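You operate a simulated robot arm through the tools that you are given. There is no shell and no other tool. Be economical: measure what you need, move in short steps, check, and stop when the job is done.

The job below is to be done with a simulated robot arm. You get a single attempt, and the scene is never put back.

## Task
Prove the gauge on the set block, then gauge and sort the sleeve beside it.
Fine: 1.5 mm goes to rework, less to pass; set block back where it lay, slider open. Set down upright: set block.

The check looks at the end state, three seconds after you hand in, the way a careful person would. Anything else that was tipped, shoved, dropped, spilled or broken makes it a failure.

## Robot
A 7-joint arm with a two-finger parallel gripper, fixed in place. Base frame: the origin is at the foot of the arm, x ahead of it, y to its left, z up; the work surface is at about z = 0. Lengths are in m, angles in degrees, forces in N, time in s.
With the tool pointing down near the work surface it reaches from about 0.22 to 0.58 m from the base axis. Its first joint turns from -66.0 to 66.0 degrees. Payload 2.5 kg.
Tool frame: the origin (TCP) lies between the finger pads and is the grasp point; the fingertips stand 0.023 m ahead of it; z points along the fingers, y is the line along which they close. Largest opening 0.094 m; finger width 0.038, thickness 0.01; the body of the gripper, 0.054 by 0.096 m, starts 0.039 m behind the TCP.
Orientation is told as [roll, pitch, yaw] about the base's x, y, z axes, in that order, counted from this pose: with the fingers straight down and closing along the base's y, the tool's x points along the base's -x, its y along +y and its z along -z.

## Interface
- The arm moves only by the tool step_arm. Its argument "increments" is a list of rows, each a list of 3 entries, a list of its own where there are three numbers: the shift along the base's x, y, z in m, then the turn, a rotation vector about the base's x, y, z in degrees, then the finger opening in m, from 0 to 0.094. In form: [[[tx, ty, tz], [ax, ay, az], hand], ...]. A call has 1 to 12 rows; each row shifts and turns the commanded pose from where the row before left it. Each row takes 0.2 s and may step no farther than 0.05 m and 8.6 degrees from the row before; otherwise, or with a gripper value out of range, the whole call is refused. A pose out of reach is approached as far as the arm can. The call stops where the force on the tool passes 60 N (or 10 N more than at its start, if that is more) or the arm is blocked; 0.2 s more then pass. Each finger travels about 0.108 m/s and halts on what it meets, pressing with about 40 N; the grip force reading is that of the motor and also rises with nothing between the fingers. The clock runs only during rows and for 0.2 s after the last one: add rows that do not move to give the fingers time. It gives the time, the measured TCP pose, the force on the tool (base axes), the opening and the grip force at its end, in the units of the frame above (readings bear some noise), with the torque about the TCP (base axes, N m) and any sound that the robot's microphone picked up, and new pictures: "pictures" is both (left out), scene, wrist or none.
- Cameras (640 x 400 px; columns grow to the right, rows downward): "scene" is fixed at [0.1154, -0.4138, 0.5297]; the picture's right is [0.84, -0.54, 0.00], its down [-0.38, -0.60, -0.71] and it looks along [0.38, 0.60, -0.71] (base axes); focal length 332 px, centre (320, 200). "wrist" rides on the gripper at [0.086, 0.016, -0.075] in the tool frame; the picture's right is [-0.18, 0.98, 0.00], its down [-0.58, -0.11, -0.81] and it looks along [-0.79, -0.15, 0.59] (tool axes); focal length 243 px, centre (320, 200). There is no depth. A picture from a camera that has moved, and an enlarged one, comes with that camera's place and axes in the base frame and with its lens.
- zoom(camera, box): a new picture of the part [left, top, right, bottom] of that camera's present view, enlarged. No time passes.
- finish_job(): hands the job in; it is judged then, once.

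Go step by step. Nothing tells you positions but the pictures and the camera data: compare them with the known pose of the tool, close in by small moves and look again before you grip or let go. The budget is 120 turns and 200 pictures, counting those below and the enlarged ones. Unless the task says otherwise, let go and move clear before handing in, and close with one line.

The tools are called as a command line: name --argument value ..., lists and objects as JSON in quotes. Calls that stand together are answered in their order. step_arm: Moves the arm, as the interface text tells. Its arguments: {"type":"object","properties":{"increments":{"type":"array","items":{"type":"array"}},"pictures":{"type":"string","enum":["both","scene","wrist","none"]}},"required":["increments"]} The other tools are called the same way: zoom (camera, box) takes an enlarged picture of a part of a camera's view; finish_job () hands the job in.

At the start:

```text
clock: 0.0
eef_pos: [0.2962, -0.101, 0.2662]
tool_rot: [0.0, -0.1, 0.0]
force: [0.2, 0.2, 0.8]
moment: [0.02, 0.0, 0.01]
width: 0.0941
grip_force: 0.1
```

scene: 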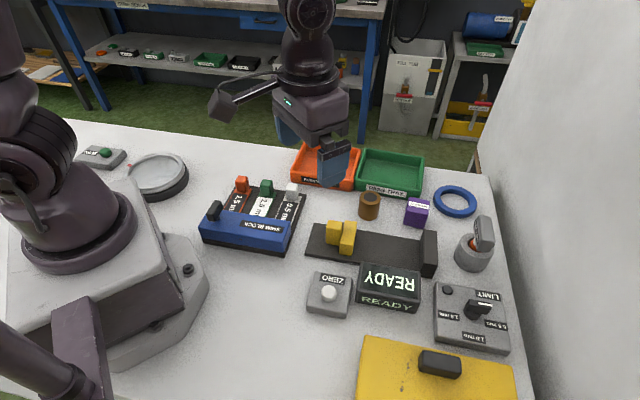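
wrist: 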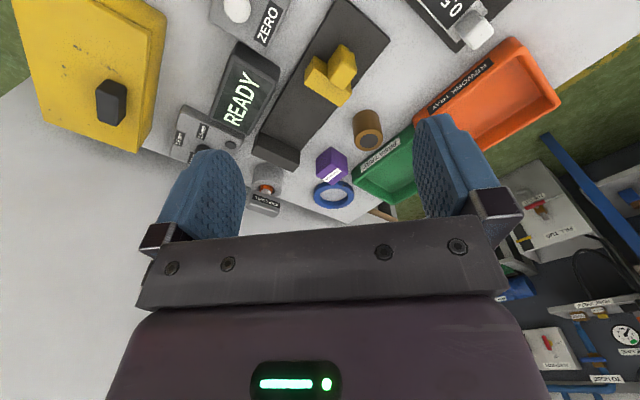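

I see a gauge with a slider and fixed anvil, a READY display, a ZERO button, a LIMIT knob, a shim block, a brown sleeve, a purple block (probably the set block), and orange and green trays. I'll look closer first.

zoom --camera "scene" --box '[290, 170, 530, 320]'

zoom --camera "scene" --box '[420, 200, 520, 360]'

zoom --camera "scene" --box '[190, 130, 440, 270]'

zoom --camera "wrist" --box '[150, 0, 400, 220]'

```text
2.67 times, centred on (410, 245) of scene
camera zoom: at [0.1154, -0.4138, 0.5297], right [0.84, -0.54, 0.0], down [-0.38, -0.6, -0.71], along [0.38, 0.6, -0.71], focal length 885 px, centre (80, 80)
```

zoom: 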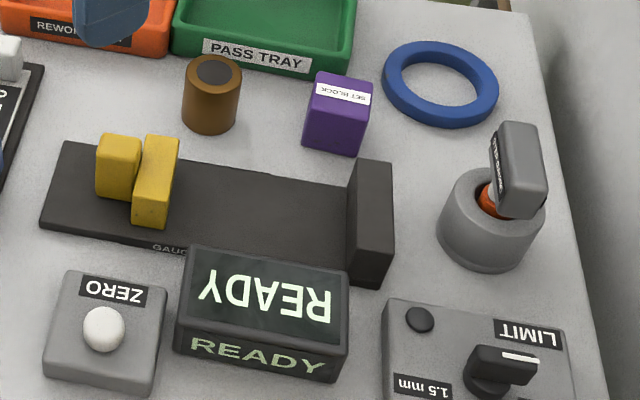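

```text
2.50 times, centred on (470, 280) of scene
camera zoom: at [0.1154, -0.4138, 0.5297], right [0.84, -0.54, 0.0], down [-0.38, -0.6, -0.71], along [0.38, 0.6, -0.71], focal length 829 px, centre (-55, 0)
```

zoom: 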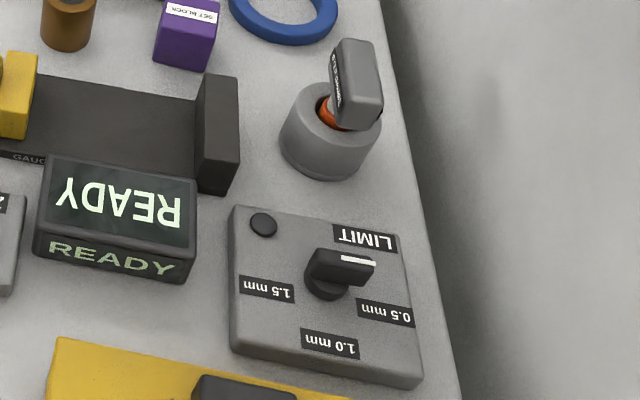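

```text
2.56 times, centred on (315, 200) of scene
camera zoom: at [0.1154, -0.4138, 0.5297], right [0.84, -0.54, 0.0], down [-0.38, -0.6, -0.71], along [0.38, 0.6, -0.71], focal length 849 px, centre (333, 200)
```

zoom: 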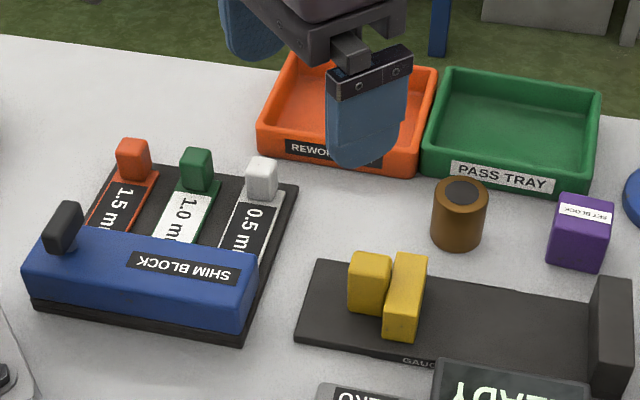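

```text
1.82 times, centred on (275, 110) of wrist
camera zoom: at [0.2084, -0.0853, 0.3397], right [0.18, 0.98, 0.0], down [0.58, -0.11, 0.81], along [0.79, -0.15, -0.59], focal length 441 px, centre (402, 364)
```

zoom: 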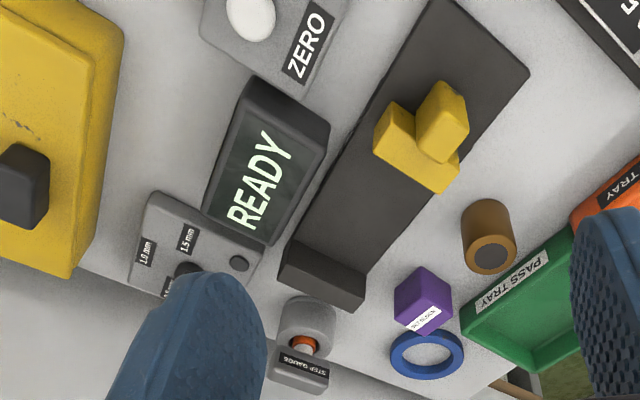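

I'll look closer at the knob, the display and the step gauge before moving.

zoom --camera "scene" --box '[430, 270, 520, 355]'

zoom --camera "scene" --box '[300, 205, 400, 270]'

zoom --camera "wrist" --box '[160, 90, 300, 220]'

zoom --camera "scene" --box '[60, 130, 200, 220]'

```text
4.71 times, centred on (475, 312) of scene
camera zoom: at [0.1154, -0.4138, 0.5297], right [0.84, -0.54, 0.0], down [-0.38, -0.6, -0.71], along [0.38, 0.6, -0.71], focal length 1561 px, centre (-409, -329)
```

zoom: 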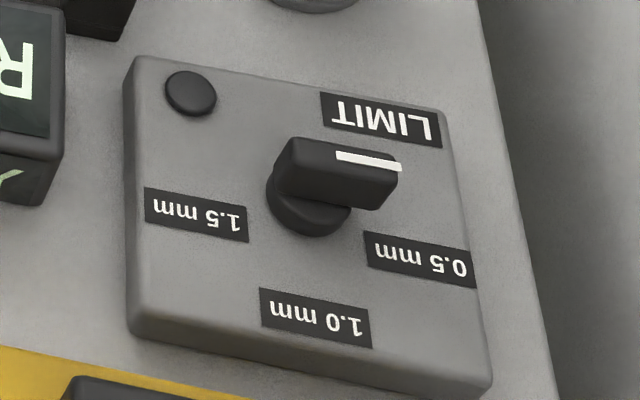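

```text
6.15 times, centred on (350, 238) of scene
camera zoom: at [0.1154, -0.4138, 0.5297], right [0.84, -0.54, 0.0], down [-0.38, -0.6, -0.71], along [0.38, 0.6, -0.71], focal length 2041 px, centre (135, -31)
```

zoom: 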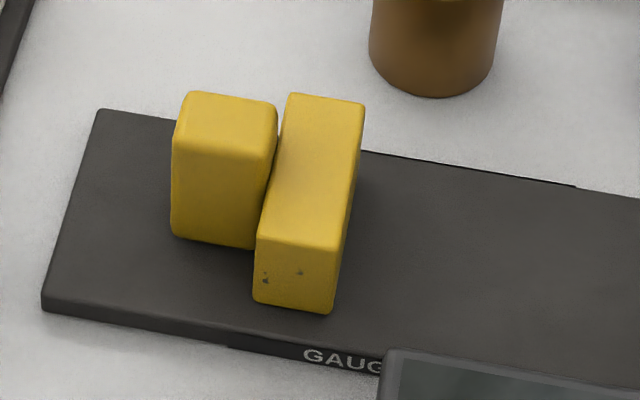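

```text
3.08 times, centred on (230, 155) of wrist
camera zoom: at [0.2084, -0.0853, 0.3397], right [0.18, 0.98, 0.0], down [0.58, -0.11, 0.81], along [0.79, -0.15, -0.59], focal length 746 px, centre (597, 338)
```

zoom: 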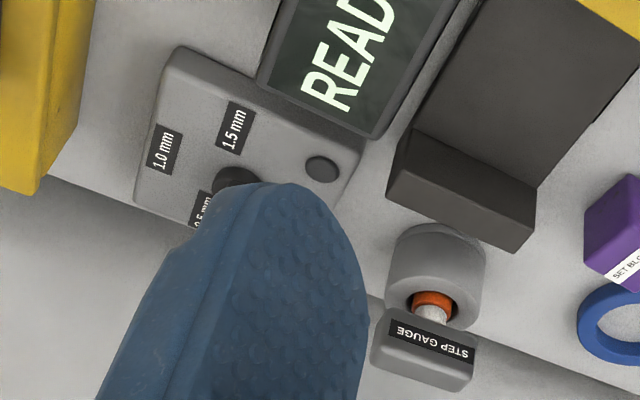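

```text
4.44 times, centred on (130, 175) of scene
camera zoom: at [0.1154, -0.4138, 0.5297], right [0.84, -0.54, 0.0], down [-0.38, -0.6, -0.71], along [0.38, 0.6, -0.71], focal length 1474 px, centre (1164, 311)
```

zoom: 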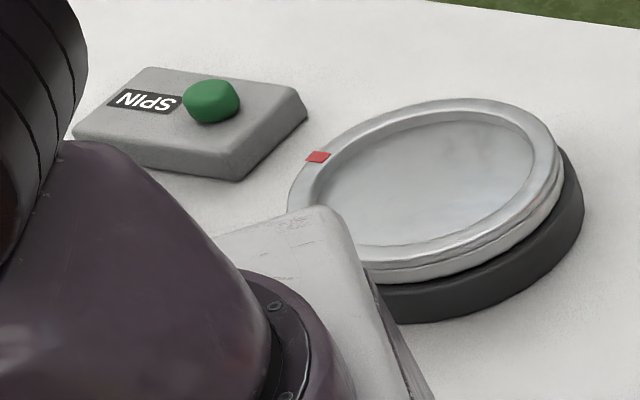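

The gauge bar runs along about -45° in base xy. The set block is near (0.536, -0.129) and aligned with it, and the sleeve is near (0.469, -0.058). I'll move above the set block with yaw -45 and check.

step_arm --increments '[[[0.04, -0.005, -0.014], [0, 0, -7.5], 0.094], [[0.04, -0.005, -0.014], [0, 0, -7.5], 0.094], [[0.04, -0.005, -0.014], [0, 0, -7.5], 0.094], [[0.04, -0.005, -0.014], [0, 0, -7.5], 0.094], [[0.04, -0.004, -0.014], [0, 0, -7.5], 0.094], [[0.04, -0.004, -0.014], [0, 0, -7.5], 0.094]]'

```text
clock: 1.4
eef_pos: [0.5368, -0.1259, 0.1835]
tool_rot: [0.1, 0.1, -45.1]
force: [0.9, 0.0, -0.3]
moment: [0.02, -0.01, -0.01]
width: 0.094
grip_force: 0.1
camera wrist: at [0.4861, -0.0553, 0.2573], right [0.83, 0.56, 0.0], down [0.33, -0.49, 0.81], along [0.45, -0.67, -0.59], focal length 243 px, centre (320, 200)
```

scene: 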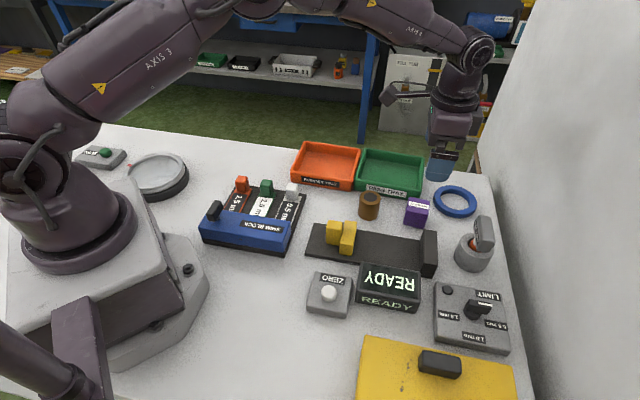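
wrist: 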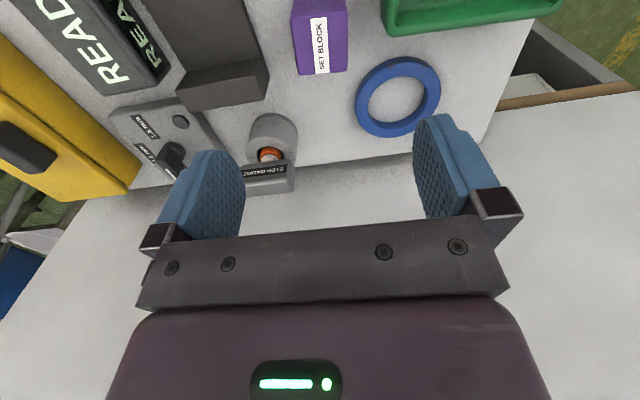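

The block looks about 42 mm square and 50 mm tall, centred near (0.532, -0.125). I'll lower partway and check alignment.

step_arm --increments '[[[-0.003, 0.001, -0.04], [0, 0, 0], 0.08], [[-0.002, 0.0, -0.045], [0, 0, 0], 0.08]]' --pictures "wrist"

zoom --camera "scene" --box '[370, 130, 490, 240]'

```text
clock: 2.0
eef_pos: [0.5315, -0.1266, 0.0953]
tool_rot: [0.0, 0.0, -45.0]
force: [-0.5, 1.4, 0.5]
moment: [0.04, 0.01, 0.03]
width: 0.0801
grip_force: 0.1
camera wrist: at [0.4815, -0.0547, 0.1701], right [0.83, 0.56, 0.0], down [0.33, -0.49, 0.81], along [0.46, -0.67, -0.59], focal length 243 px, centre (320, 200)
```

wrist: 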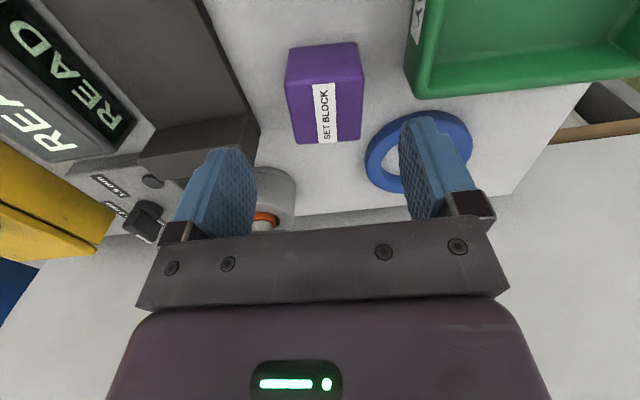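

```text
3.64 times, centred on (430, 185) of scene
camera zoom: at [0.1154, -0.4138, 0.5297], right [0.84, -0.54, 0.0], down [-0.38, -0.6, -0.71], along [0.38, 0.6, -0.71], focal length 1206 px, centre (-80, 254)
```

zoom: 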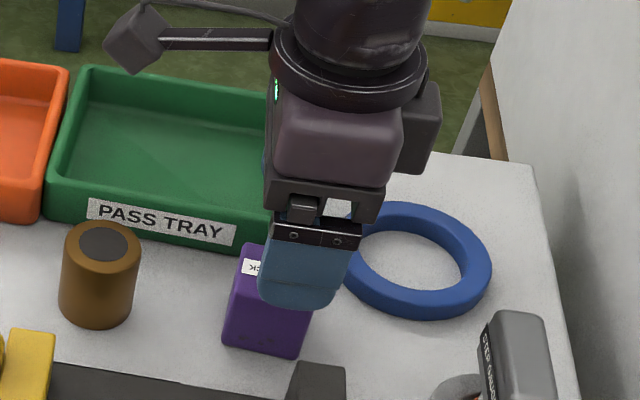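

The block sits at about -50° yaw, centre (0.534, -0.124), roughly 48 mm high. I'll turn 5°, recentre and go down with a modest opening.

step_arm --increments '[[[0.0025, 0.0025, 0], [0, 0, -5], 0.062], [[0, 0, -0.022], [0, 0, 0], 0.062], [[0, 0, 0], [0, 0, 0], 0.062]]'

zoom --camera "scene" --box '[370, 130, 490, 240]'

```text
clock: 2.8
eef_pos: [0.5332, -0.1249, 0.0756]
tool_rot: [0.1, 0.1, -49.9]
force: [0.2, 0.2, 0.1]
moment: [0.01, 0.04, -0.04]
width: 0.0619
grip_force: 0.1
camera wrist: at [0.4896, -0.0489, 0.1488], right [0.87, 0.49, 0.0], down [0.29, -0.52, 0.81], along [0.4, -0.7, -0.59], focal length 243 px, centre (320, 200)
```

scene: 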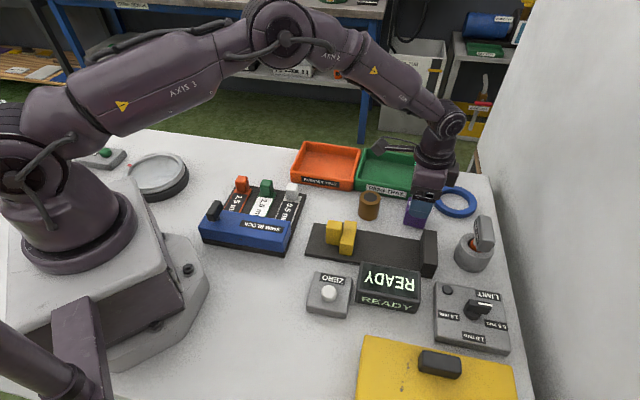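
wrist: 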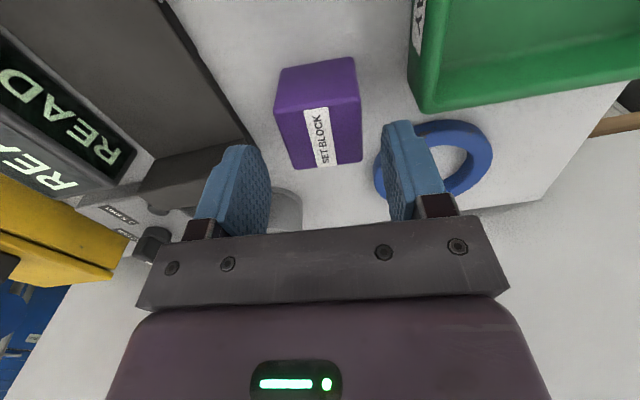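

```text
3.64 times, centred on (430, 185) of scene
camera zoom: at [0.1154, -0.4138, 0.5297], right [0.84, -0.54, 0.0], down [-0.38, -0.6, -0.71], along [0.38, 0.6, -0.71], focal length 1206 px, centre (-80, 254)
```

zoom: 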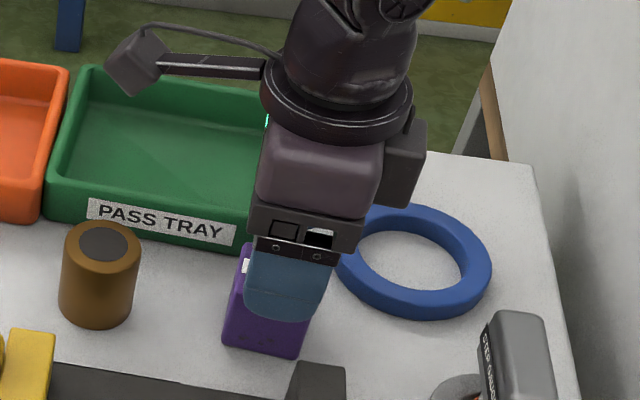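

Alignment checks out at 40°. I'll nudge slightly, descend and grip.

step_arm --increments '[[[-0.001, 0.003, -0.015], [0, 0, 0], 0.062], [[0, 0, -0.03], [0, 0, 0], 0.062], [[0, 0, 0], [0, 0, 0], 0.062], [[0, 0, 0], [0, 0, 0], 0.03], [[0, 0, 0], [0, 0, 0], 0.03]]'

```text
clock: 4.0
eef_pos: [0.533, -0.1221, 0.0298]
tool_rot: [0.1, 0.0, -49.9]
force: [1.0, 0.1, -0.8]
moment: [0.06, 0.02, -0.03]
width: 0.0439
grip_force: 39.7
camera wrist: at [0.489, -0.0462, 0.103], right [0.87, 0.49, 0.0], down [0.29, -0.52, 0.81], along [0.4, -0.7, -0.59], focal length 243 px, centre (320, 200)
```

scene: 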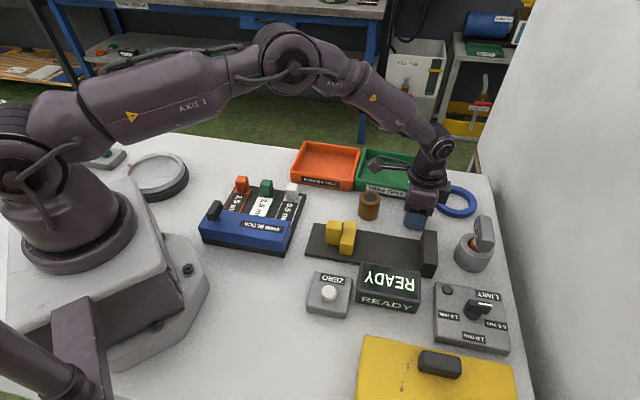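
wrist: 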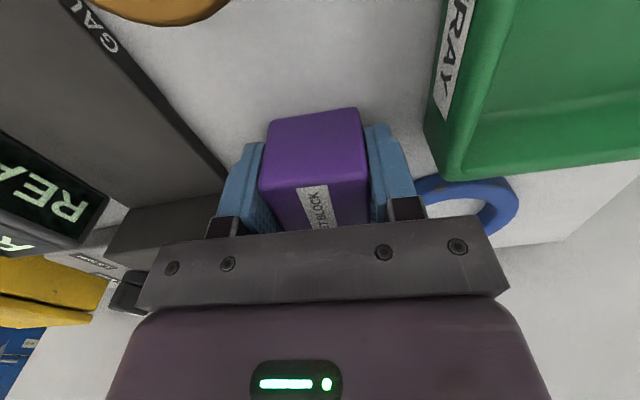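

Gripped: the block is 44 mm wide, and its pick pose is (0.533, -0.122, yaw -50). I'll lift, turn to -45 and carry it over the gauge bar to look.

step_arm --increments '[[[0, 0, 0.04], [0, 0, 0], 0.03], [[0, 0, 0.04], [0, 0, 0], 0.03], [[-0.038, -0.01, 0.03], [0, 0, 2.5], 0.03], [[-0.038, -0.01, 0], [0, 0, 2.5], 0.03], [[-0.037, -0.009, 0], [0, 0, 0], 0.03]]'

zoom --camera "scene" --box '[300, 190, 450, 290]'

```text
clock: 5.2
eef_pos: [0.4193, -0.151, 0.1364]
tool_rot: [0.0, 0.0, -44.9]
force: [-0.3, 0.3, -2.6]
moment: [-0.01, -0.02, -0.06]
width: 0.0438
grip_force: 40.5
camera wrist: at [0.3695, -0.0785, 0.2107], right [0.82, 0.57, 0.0], down [0.33, -0.49, 0.81], along [0.46, -0.66, -0.59], focal length 243 px, centre (320, 200)
```

scene: 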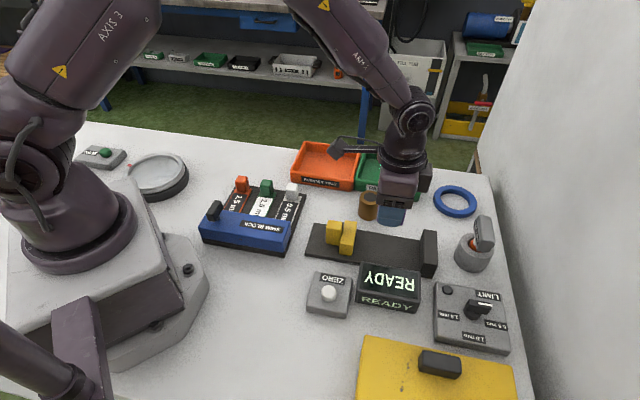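
wrist: 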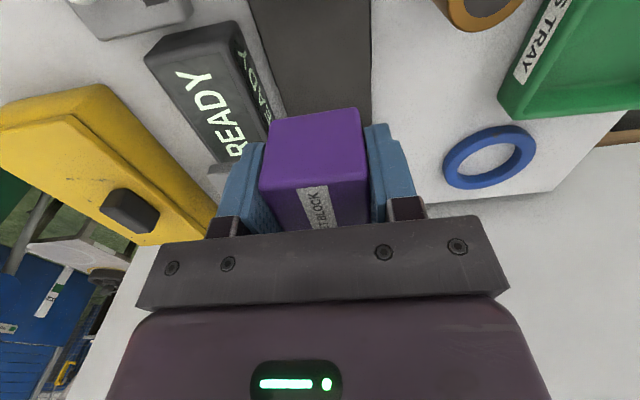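

```text
4.00 times, centred on (375, 240) of scene
camera zoom: at [0.1154, -0.4138, 0.5297], right [0.84, -0.54, 0.0], down [-0.38, -0.6, -0.71], along [0.38, 0.6, -0.71], focal length 1327 px, centre (100, 40)
```

zoom: 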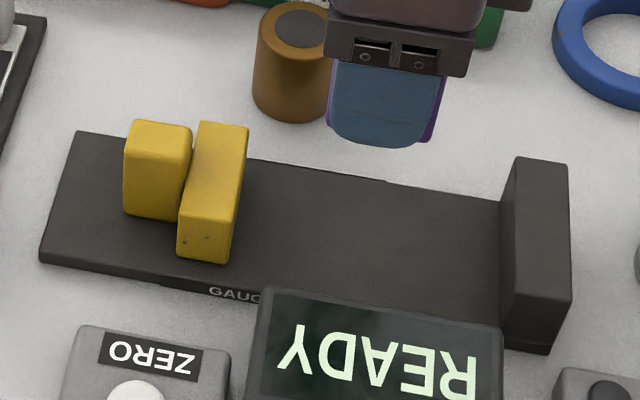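

The anvil's inner face is at s≈0.490 along the bar, and the slider face is at s≈0.365. I'll set the block down at s≈0.46 on the bar centreline.

step_arm --increments '[[[0.02, -0.0205, 0], [0, 0, 0], 0.03], [[0.0195, -0.0205, -0.03], [0, 0, 0], 0.03], [[0, 0, -0.035], [0, 0, 0], 0.03], [[0, 0, 0], [0, 0, 0], 0.03]]'

zoom --camera "scene" --box '[300, 190, 450, 290]'

```text
clock: 6.2
eef_pos: [0.4586, -0.193, 0.0733]
tool_rot: [0.0, -0.1, -45.0]
force: [-5.1, 2.4, 13.7]
moment: [-0.26, 0.13, -0.1]
width: 0.0438
grip_force: 39.6
camera wrist: at [0.409, -0.1213, 0.1472], right [0.83, 0.56, 0.0], down [0.33, -0.49, 0.81], along [0.46, -0.67, -0.59], focal length 243 px, centre (320, 200)
```

scene: 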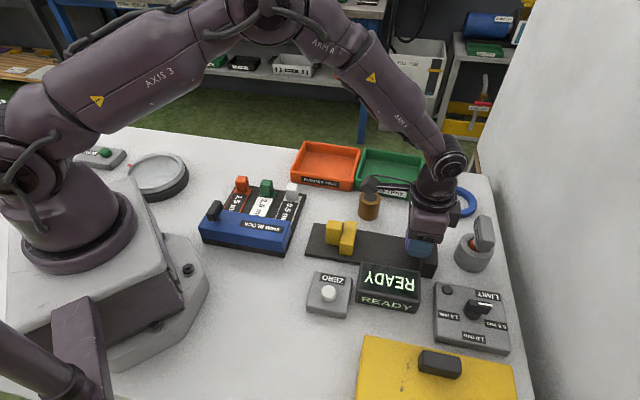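
wrist: 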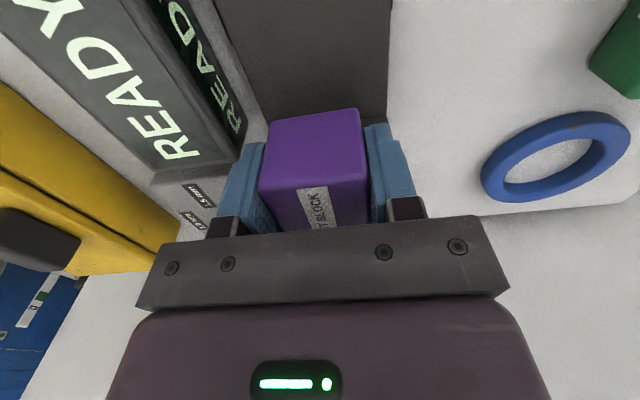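

```text
4.00 times, centred on (375, 240) of scene
camera zoom: at [0.1153, -0.4138, 0.5298], right [0.84, -0.54, 0.0], down [-0.38, -0.6, -0.71], along [0.38, 0.6, -0.71], focal length 1327 px, centre (100, 40)
```

zoom: 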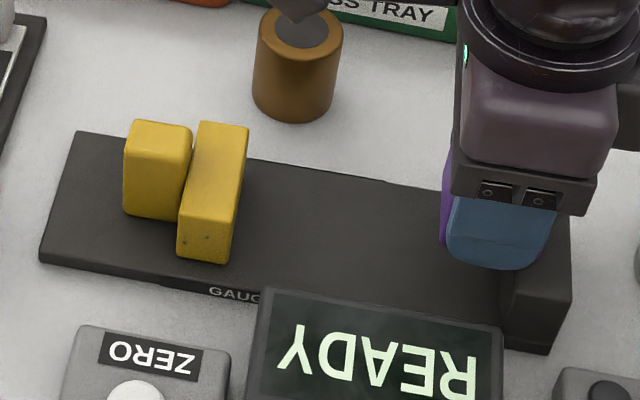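

The block touched the top of the anvil (13.7 N on its +s edge), so the anvil face is nearer than I estimated. I'll raise, back off 20 mm along the bar and try again.

step_arm --increments '[[[0, 0, 0.015], [0, 0, 0], 0.03], [[-0.014, 0.014, 0], [0, 0, 0], 0.03], [[0, 0, 0], [0, 0, 0], 0.03]]'

zoom --camera "scene" --box '[300, 190, 450, 290]'

```text
clock: 7.0
eef_pos: [0.4432, -0.1774, 0.0896]
tool_rot: [-0.1, 0.0, -45.0]
force: [0.5, -0.1, -3.4]
moment: [0.01, 0.03, -0.01]
width: 0.0438
grip_force: 40.0
camera wrist: at [0.3936, -0.1067, 0.1632], right [0.83, 0.56, 0.0], down [0.33, -0.49, 0.81], along [0.46, -0.67, -0.59], focal length 243 px, centre (320, 200)
```

scene: 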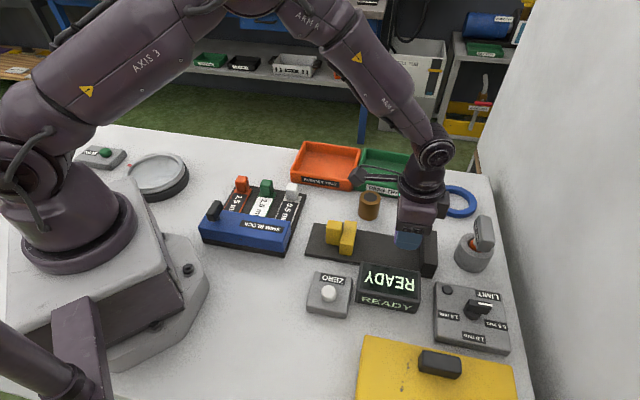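
wrist: 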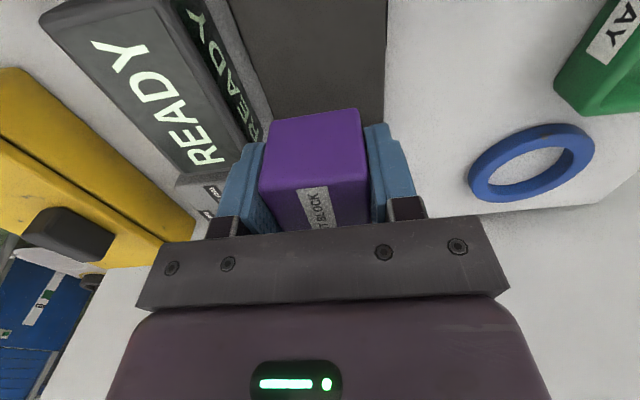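

```text
4.00 times, centred on (375, 240) of scene
camera zoom: at [0.1154, -0.4138, 0.5297], right [0.84, -0.54, 0.0], down [-0.38, -0.6, -0.71], along [0.38, 0.6, -0.71], focal length 1327 px, centre (100, 40)
```

zoom: 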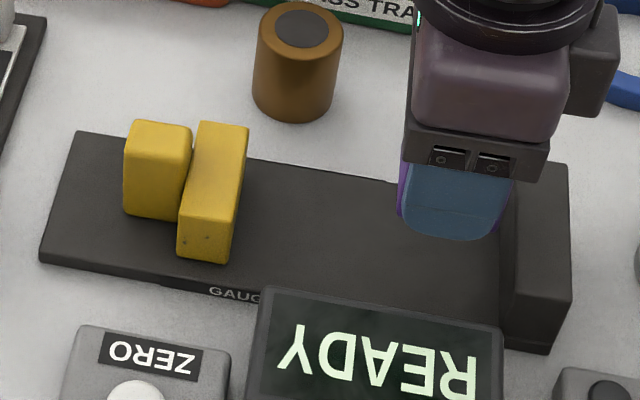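

The clearance is good now. I'll move 11 mm towards the anvil and lower gently until it touches the bar.

step_arm --increments '[[[0.007, -0.0075, 0], [0, 0, 0], 0.03], [[0, 0, -0.02], [0, 0, 0], 0.03], [[0, 0, -0.02], [0, 0, 0], 0.03], [[0, 0, 0], [0, 0, 0], 0.03]]' --pictures "none"

zoom --camera "scene" --box '[300, 190, 450, 290]'

```text
clock: 8.0
eef_pos: [0.4511, -0.1854, 0.0496]
tool_rot: [0.0, 0.0, -45.0]
force: [-0.5, 0.5, -3.3]
moment: [0.03, 0.04, 0.0]
width: 0.044
grip_force: 39.7
```

```text
4.00 times, centred on (375, 240) of scene
camera zoom: at [0.1154, -0.4138, 0.5297], right [0.84, -0.54, 0.0], down [-0.38, -0.6, -0.71], along [0.38, 0.6, -0.71], focal length 1327 px, centre (100, 40)
```

zoom: 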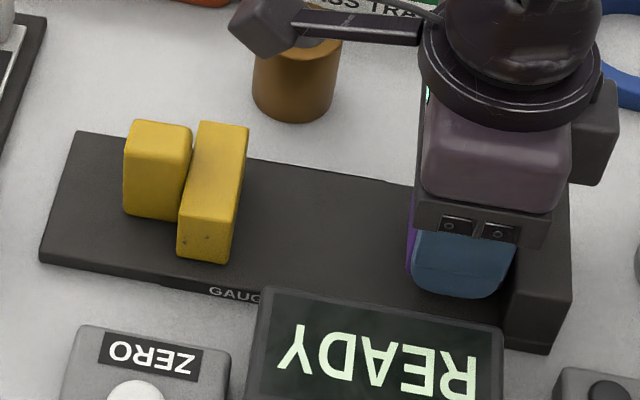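

It's down between the jaws and clear of the anvil. I'll creep down to touch.

step_arm --increments '[[[0, 0, -0.003], [0, 0, 0], 0.03], [[0, 0, -0.003], [0, 0, 0], 0.03], [[0, 0, -0.001], [0, 0, 0], 0.03]]' --pictures "none"

```text
clock: 8.8
eef_pos: [0.4509, -0.1854, 0.0419]
tool_rot: [0.0, 0.0, -45.0]
force: [-0.3, 0.0, -2.5]
moment: [0.01, 0.01, -0.01]
width: 0.0439
grip_force: 40.1
```

step_arm --increments '[[[0, 0, -0.001], [0, 0, 0], 0.03], [[0, 0, -0.001], [0, 0, 0], 0.03], [[0, 0, 0], [0, 0, 0], 0.03]]' --pictures "none"

```text
clock: 9.6
eef_pos: [0.4498, -0.1853, 0.0399]
tool_rot: [-0.1, -0.1, -45.1]
force: [0.1, 0.3, -4.0]
moment: [-0.02, -0.01, 0.0]
width: 0.0437
grip_force: 40.0
```

No contact yet, because the reading is only the block's weight. I'll continue down in 1 mm steps.

step_arm --increments '[[[0, 0, -0.001], [0, 0, 0], 0.03], [[0, 0, -0.001], [0, 0, 0], 0.03], [[0, 0, 0], [0, 0, 0], 0.03]]' --pictures "scene"

zoom --camera "scene" --box '[380, 220, 450, 270]'

```text
clock: 10.4
eef_pos: [0.4511, -0.1846, 0.0384]
tool_rot: [0.0, 0.0, -45.0]
force: [0.6, -0.1, -3.5]
moment: [-0.02, 0.02, -0.02]
width: 0.044
grip_force: 39.9
```

scene: 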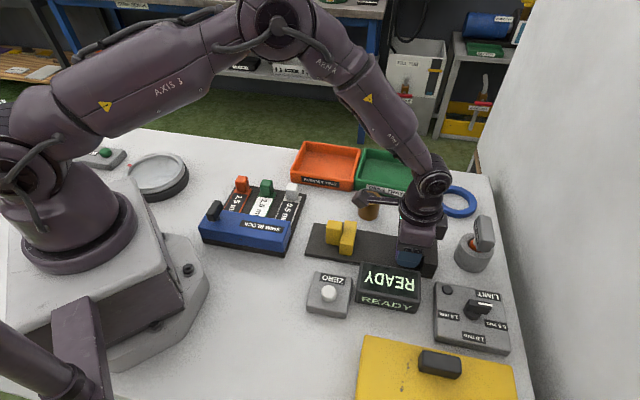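

```text
8.00 times, centred on (415, 245) of scene
camera zoom: at [0.1154, -0.4138, 0.5297], right [0.84, -0.54, 0.0], down [-0.38, -0.6, -0.71], along [0.38, 0.6, -0.71], focal length 2654 px, centre (-440, -160)
```

zoom: 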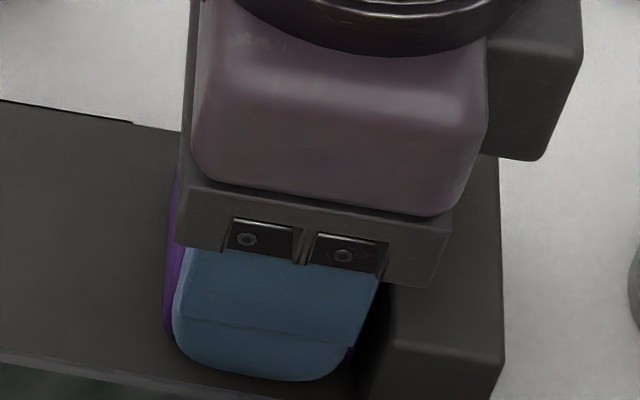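

step_arm --increments '[[[0, 0, -0.001], [0, 0, 0], 0.03], [[0, 0, -0.001], [0, 0, 0], 0.03], [[0, 0, 0], [0, 0, 0], 0.03]]' --pictures "none"

```text
clock: 11.2
eef_pos: [0.4518, -0.185, 0.0374]
tool_rot: [0.0, -0.1, -45.0]
force: [-11.2, 5.6, 23.5]
moment: [0.01, 0.21, -0.03]
width: 0.0437
grip_force: 39.8
```

Contact: the bar top is at about z=0.008. I'll ease up 1 mm, release gently and raise.

step_arm --increments '[[[0, 0, 0.001], [0, 0, 0], 0.03], [[0, 0, 0], [0, 0, 0], 0.056], [[0, 0, 0], [0, 0, 0], 0.056], [[0, 0, 0.04], [0, 0, 0], 0.056], [[0, 0, 0.045], [0, 0, 0], 0.056], [[-0.03, 0.03, 0.02], [0, 0, 0], 0.056], [[-0.03, 0.03, 0.0], [0, 0, 0], 0.056]]'

zoom --camera "scene" --box '[300, 190, 450, 290]'

```text
clock: 12.8
eef_pos: [0.3907, -0.1245, 0.1414]
tool_rot: [0.0, 0.0, -45.0]
force: [0.8, 0.1, -0.2]
moment: [0.01, 0.04, 0.01]
width: 0.0558
grip_force: 0.0
camera wrist: at [0.3416, -0.0522, 0.2171], right [0.83, 0.56, 0.0], down [0.33, -0.49, 0.81], along [0.46, -0.67, -0.59], focal length 243 px, centre (320, 200)
```

scene: 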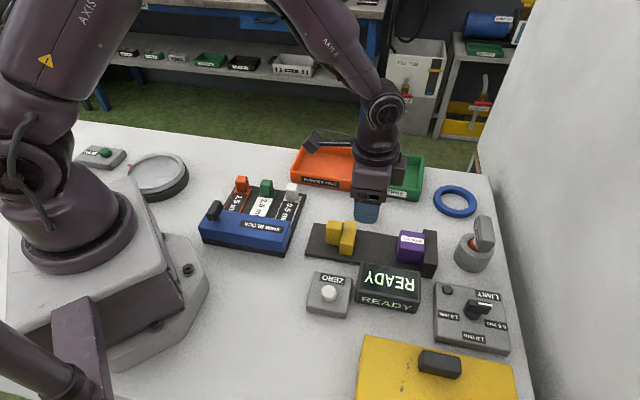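
wrist: 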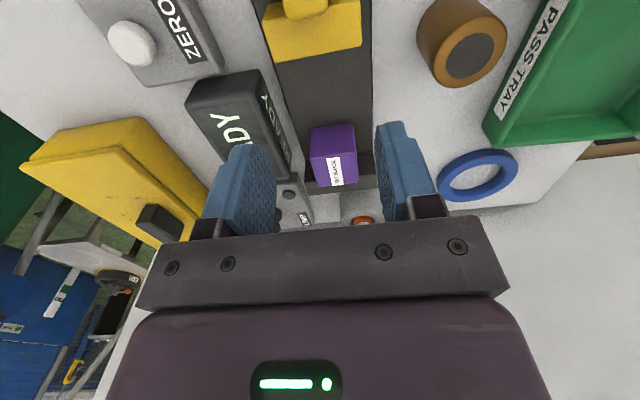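

```text
4.00 times, centred on (375, 240) of scene
camera zoom: at [0.1154, -0.4138, 0.5297], right [0.84, -0.54, 0.0], down [-0.38, -0.6, -0.71], along [0.38, 0.6, -0.71], focal length 1327 px, centre (100, 40)
```

zoom: 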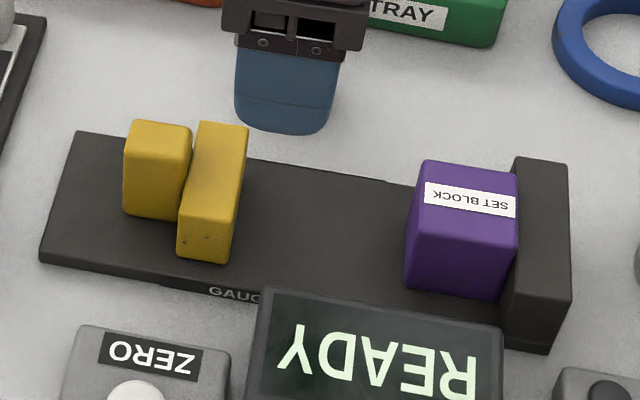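

The set block stands upright against the anvil. I'll back up along the bar so the wrist camera can see the slider and its handle.

step_arm --increments '[[[-0.033, 0.033, 0], [0, 0, 0], 0.094], [[-0.033, 0.033, 0], [0, 0, 0], 0.094], [[0, 0, 0], [0, 0, 0], 0.094]]'

zoom --camera "wrist" --box '[200, 0, 440, 150]'

```text
clock: 13.6
eef_pos: [0.3254, -0.0586, 0.1414]
tool_rot: [0.0, -0.1, -45.1]
force: [-0.9, -0.9, -0.4]
moment: [0.0, -0.01, 0.01]
width: 0.0938
grip_force: 0.0
camera wrist: at [0.2761, 0.013, 0.2163], right [0.83, 0.56, 0.0], down [0.33, -0.49, 0.81], along [0.46, -0.67, -0.59], focal length 243 px, centre (320, 200)
```

scene: 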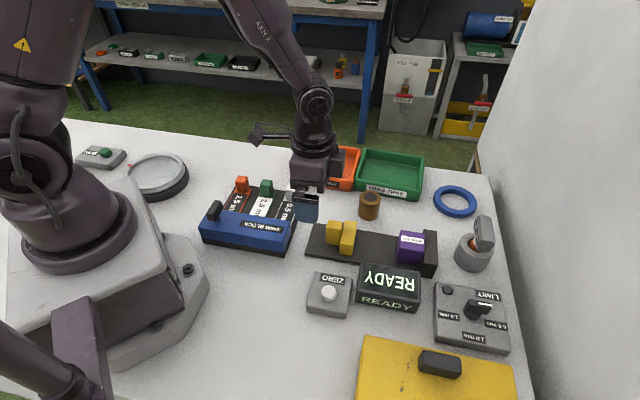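
wrist: 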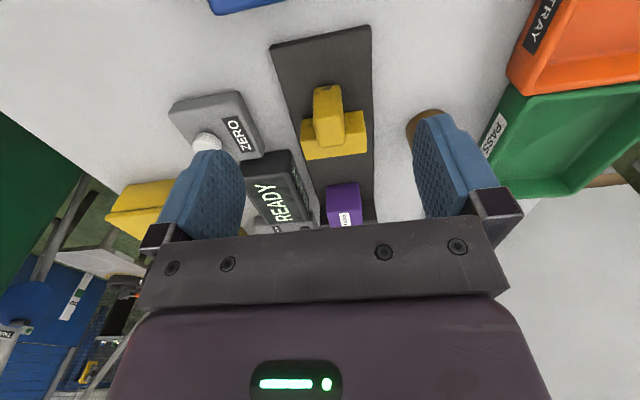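

```text
2.67 times, centred on (320, 75) of wrist
camera zoom: at [0.2761, 0.013, 0.2163], right [0.83, 0.56, 0.0], down [0.33, -0.49, 0.81], along [0.46, -0.67, -0.59], focal length 647 px, centre (320, 533)
```

zoom: 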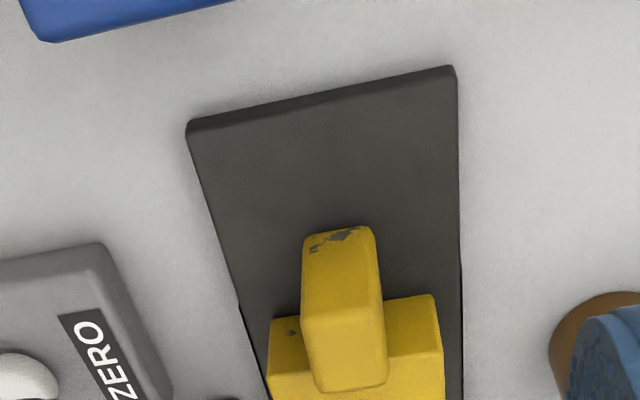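

The handle post is about 23 mm wide, centred on the bar, s≈0.301–0.33 and 53 mm high. I'll go down over it with TCP at s≈0.306 and grip it.

step_arm --increments '[[[0.0122, -0.0122, 0], [0, 0, 0], 0.06], [[0.0122, -0.0122, -0.03], [0, 0, 0], 0.052], [[0, 0, -0.04], [0, 0, 0], 0.052], [[0, 0, 0], [0, 0, 0], 0.052]]'

zoom --camera "scene" --box '[290, 180, 410, 270]'

```text
clock: 14.6
eef_pos: [0.3507, -0.0845, 0.0722]
tool_rot: [-0.1, 0.0, -45.0]
force: [0.6, -0.5, -0.1]
moment: [-0.03, -0.01, -0.01]
width: 0.0521
grip_force: 0.0
camera wrist: at [0.3007, -0.0135, 0.1469], right [0.83, 0.56, 0.0], down [0.33, -0.49, 0.81], along [0.46, -0.67, -0.59], focal length 243 px, centre (320, 200)
```

scene: 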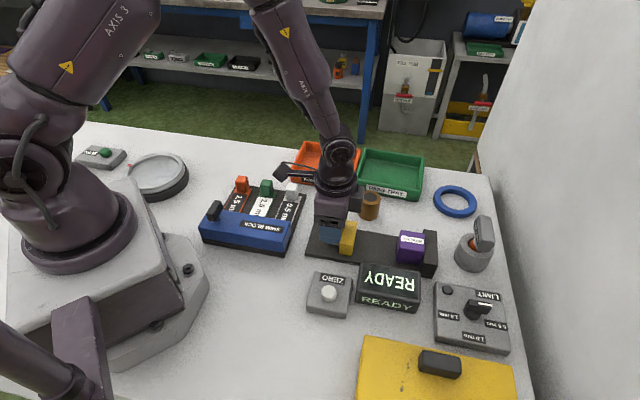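
wrist: 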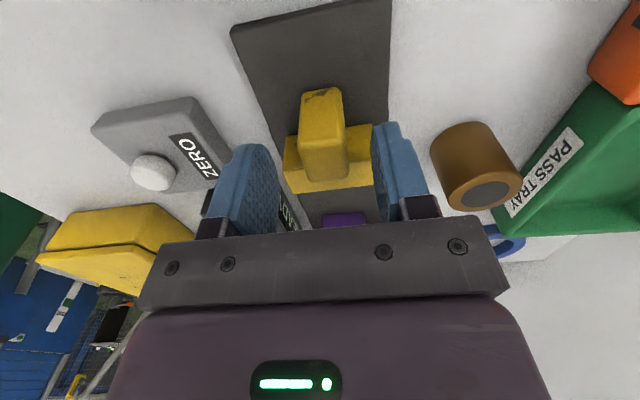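

```text
4.44 times, centred on (350, 225) of scene
camera zoom: at [0.1154, -0.4138, 0.5297], right [0.84, -0.54, 0.0], down [-0.38, -0.6, -0.71], along [0.38, 0.6, -0.71], focal length 1474 px, centre (187, 89)
```

zoom: 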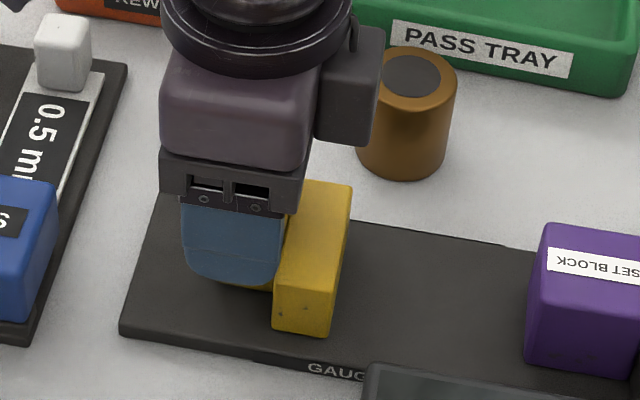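

It looks aligned. I'll shift 4 mm back, descend and close on the handle.

step_arm --increments '[[[-0.003, 0.003, -0.01], [0, 0, 0], 0.052], [[0, 0, -0.024], [0, 0, 0], 0.052], [[0, 0, 0], [0, 0, 0], 0.052], [[0, 0, 0], [0, 0, 0], 0.01], [[0, 0, 0], [0, 0, 0], 0.01], [[0, 0, 0], [0, 0, 0], 0.01]]'

zoom --camera "scene" --box '[290, 180, 440, 290]'

```text
clock: 16.0
eef_pos: [0.3488, -0.0802, 0.0388]
tool_rot: [0.1, 0.0, -44.8]
force: [14.5, 13.6, -13.3]
moment: [-1.06, 0.26, -0.36]
width: 0.024
grip_force: 45.2
camera wrist: at [0.2984, -0.0086, 0.113], right [0.82, 0.57, 0.0], down [0.33, -0.49, 0.81], along [0.46, -0.66, -0.59], focal length 243 px, centre (320, 200)
```

scene: 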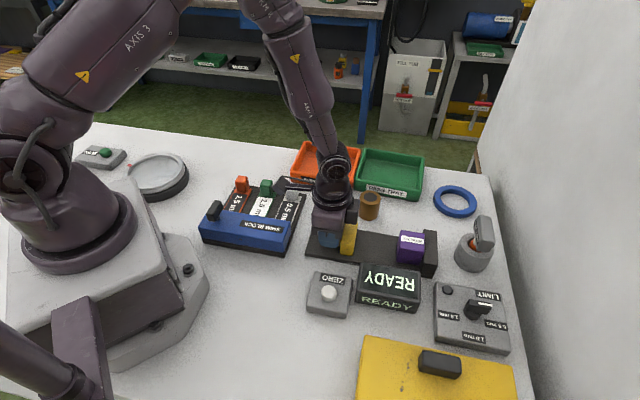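
wrist: 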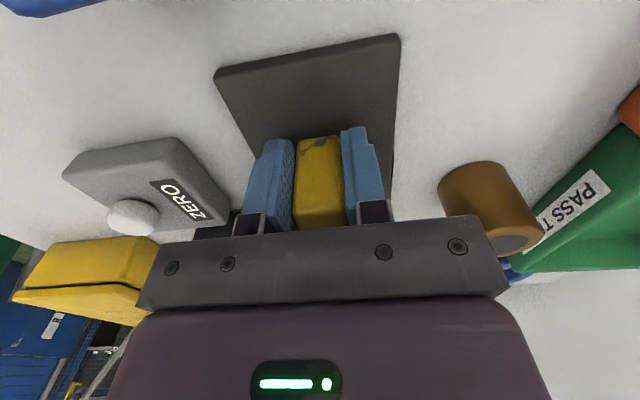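

```text
3.64 times, centred on (365, 235) of scene
camera zoom: at [0.1155, -0.4138, 0.5297], right [0.84, -0.54, 0.0], down [-0.38, -0.6, -0.71], along [0.38, 0.6, -0.71], focal length 1206 px, centre (156, 73)
```

zoom: 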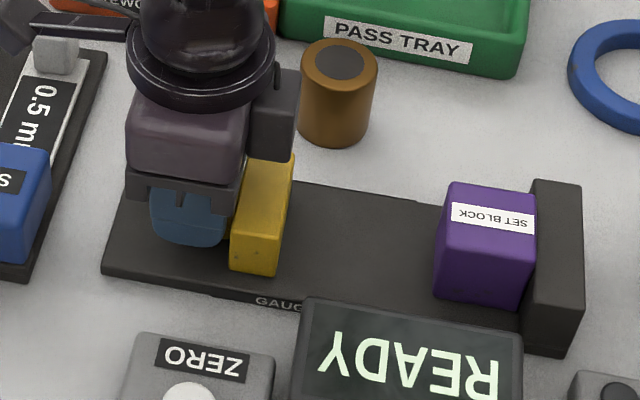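

It's gripped, with about 20 N of side load because the handle sits a bit off my line. I'll relieve that and then push gently.

step_arm --increments '[[[0.001, 0.001, -0.001], [0, 0, 0], 0.01], [[0, 0, 0], [0, 0, 0], 0.01]]' --pictures "none"

```text
clock: 16.6
eef_pos: [0.3487, -0.0801, 0.0388]
tool_rot: [0.1, -0.1, -45.0]
force: [7.9, 9.0, 20.0]
moment: [0.44, 0.94, 0.05]
width: 0.024
grip_force: 44.8
```

step_arm --increments '[[[0.001, 0.001, 0.0006], [0, 0, 0], 0.01], [[0, 0, 0], [0, 0, 0], 0.01]]' --pictures "none"

```text
clock: 17.2
eef_pos: [0.3492, -0.0807, 0.0383]
tool_rot: [-0.1, -0.1, -45.1]
force: [-3.0, -3.0, 28.3]
moment: [0.31, -0.67, 0.53]
width: 0.0239
grip_force: 44.6
```

step_arm --increments '[[[-0.0002, -0.0002, 0.001], [0, 0, 0], 0.01], [[0, 0, 0], [0, 0, 0], 0.01]]' --pictures "none"

```text
clock: 17.8
eef_pos: [0.3485, -0.0805, 0.0382]
tool_rot: [-0.1, 0.0, -45.1]
force: [-4.5, -4.4, 8.7]
moment: [-0.5, -1.48, 0.23]
width: 0.0238
grip_force: 44.7
```

Loads are low now. I'll push the slider along the bar in small steps.

step_arm --increments '[[[0.0035, -0.0035, 0], [0, 0, 0], 0.01], [[0.007, -0.007, 0], [0, 0, 0], 0.01], [[0.007, -0.007, 0], [0, 0, 0], 0.01], [[0.007, -0.007, 0], [0, 0, 0], 0.01], [[0.007, -0.007, 0], [0, 0, 0], 0.01], [[0.007, -0.007, 0], [0, 0, 0], 0.01]]'

zoom --camera "scene" --box '[290, 180, 440, 290]'

```text
clock: 19.2
eef_pos: [0.3864, -0.1186, 0.0398]
tool_rot: [-0.1, 0.1, -45.1]
force: [-11.4, -10.4, 14.2]
moment: [0.42, -0.23, -0.01]
width: 0.0236
grip_force: 44.8
camera wrist: at [0.3368, -0.0461, 0.1127], right [0.83, 0.56, 0.0], down [0.33, -0.49, 0.81], along [0.45, -0.67, -0.59], focal length 243 px, centre (320, 200)
```

scene: 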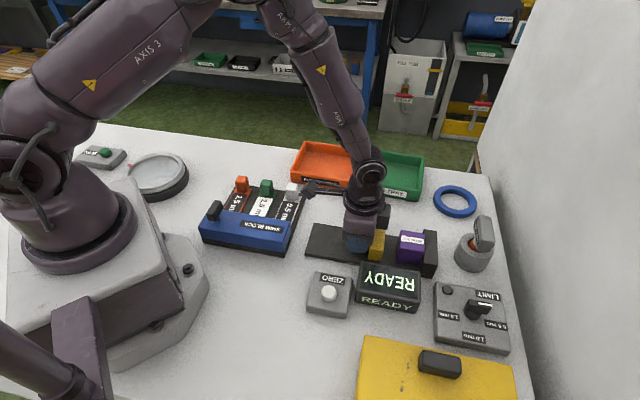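
wrist: 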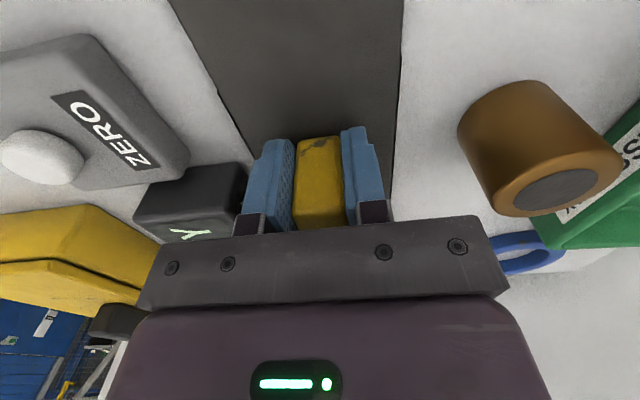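

```text
3.64 times, centred on (365, 235) of scene
camera zoom: at [0.1153, -0.4138, 0.5297], right [0.84, -0.54, 0.0], down [-0.38, -0.6, -0.71], along [0.38, 0.6, -0.71], focal length 1206 px, centre (156, 73)
```

zoom: 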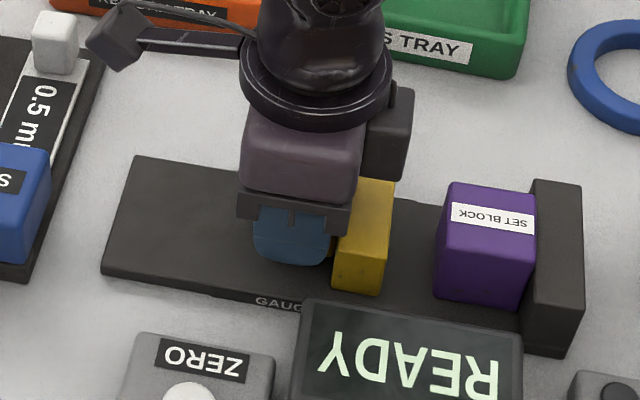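

The slider moves well, and about 25 mm remains. I'll continue and then creep to contact.

step_arm --increments '[[[0.006, -0.008, 0], [0, 0, 0], 0.01], [[0.006, -0.007, 0], [0, 0, 0], 0.01], [[0.0014, -0.0014, 0], [0, 0, 0], 0.01], [[0.0014, -0.0014, 0], [0, 0, 0], 0.01]]'

zoom --camera "scene" --box '[290, 200, 450, 310]'

```text
clock: 20.2
eef_pos: [0.4034, -0.1339, 0.0378]
tool_rot: [0.2, 0.0, -44.9]
force: [6.6, 8.1, 7.0]
moment: [-0.21, 1.27, -0.57]
width: 0.0239
grip_force: 45.0
camera wrist: at [0.3528, -0.0631, 0.1128], right [0.82, 0.57, 0.0], down [0.33, -0.49, 0.81], along [0.46, -0.66, -0.59], focal length 243 px, centre (320, 200)
```

scene: 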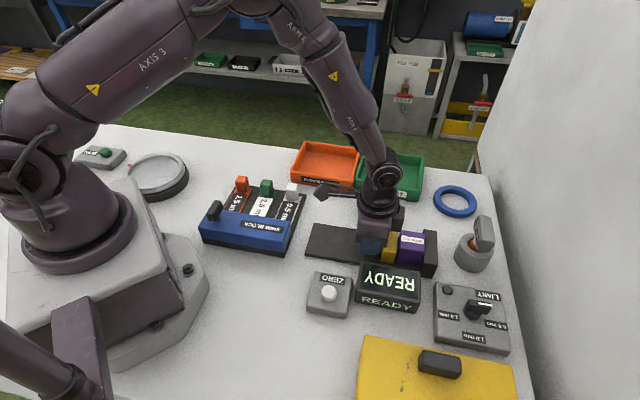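
wrist: 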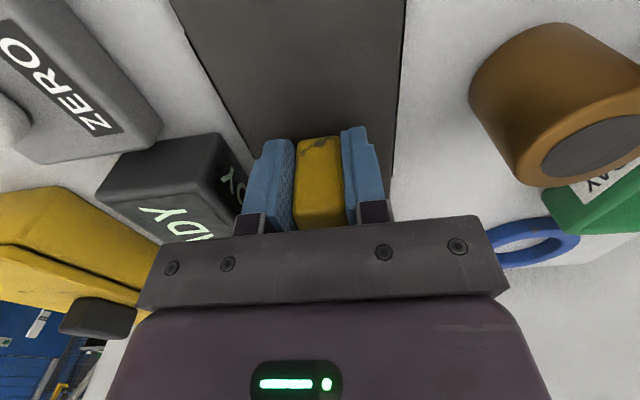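

```text
3.64 times, centred on (370, 255) of scene
camera zoom: at [0.1154, -0.4138, 0.5297], right [0.84, -0.54, 0.0], down [-0.38, -0.6, -0.71], along [0.38, 0.6, -0.71], focal length 1206 px, centre (138, 0)
```

zoom: 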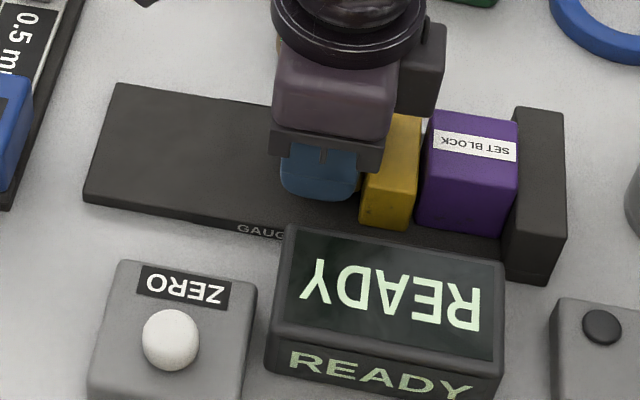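

step_arm --increments '[[[0.002, -0.001, 0], [0, 0, 0], 0.01], [[0.0014, -0.0014, 0], [0, 0, 0], 0.01], [[0, 0, 0], [0, 0, 0], 0.01]]' --pictures "none"

zoom --camera "scene" --box '[330, 210, 450, 310]'

```text
clock: 21.0
eef_pos: [0.4043, -0.1365, 0.0385]
tool_rot: [-0.1, 0.2, -45.0]
force: [-2.9, 19.2, 6.8]
moment: [-1.27, -0.64, -0.25]
width: 0.024
grip_force: 44.9
```

```text
4.00 times, centred on (390, 260) of scene
camera zoom: at [0.1154, -0.4138, 0.5297], right [0.84, -0.54, 0.0], down [-0.38, -0.6, -0.71], along [0.38, 0.6, -0.71], focal length 1327 px, centre (40, -40)
```

zoom: 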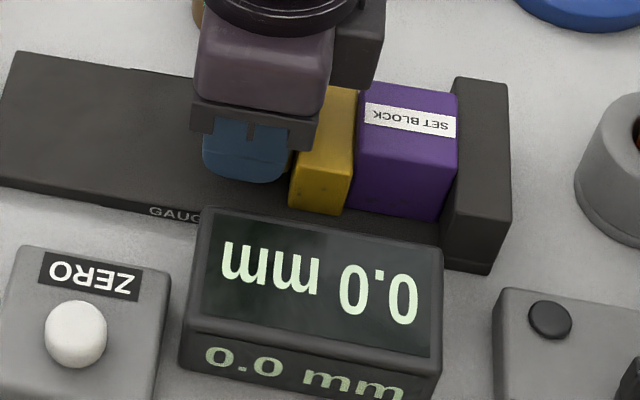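

The display reads 0.0 mm. I'll press a little more to confirm the reading is stable.

step_arm --increments '[[[0.0012, -0.0006, 0], [0, 0, 0], 0.01], [[0, 0, 0], [0, 0, 0], 0.01], [[0, 0, 0], [0, 0, 0], 0.01]]' --pictures "none"

zoom --camera "scene" --box '[330, 210, 520, 350]'

```text
clock: 21.8
eef_pos: [0.4043, -0.1366, 0.0394]
tool_rot: [0.0, 0.4, -44.9]
force: [-16.5, 24.0, 9.0]
moment: [0.14, -0.54, -0.3]
width: 0.0239
grip_force: 44.8
```

```text
2.86 times, centred on (425, 280) of scene
camera zoom: at [0.1154, -0.4138, 0.5297], right [0.84, -0.54, 0.0], down [-0.38, -0.6, -0.71], along [0.38, 0.6, -0.71], focal length 948 px, centre (20, -29)
```

zoom: 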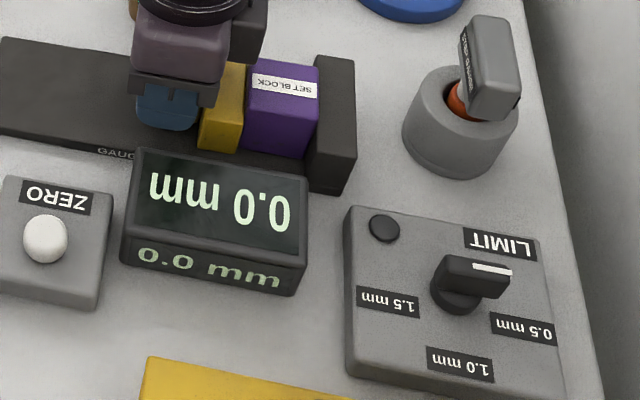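

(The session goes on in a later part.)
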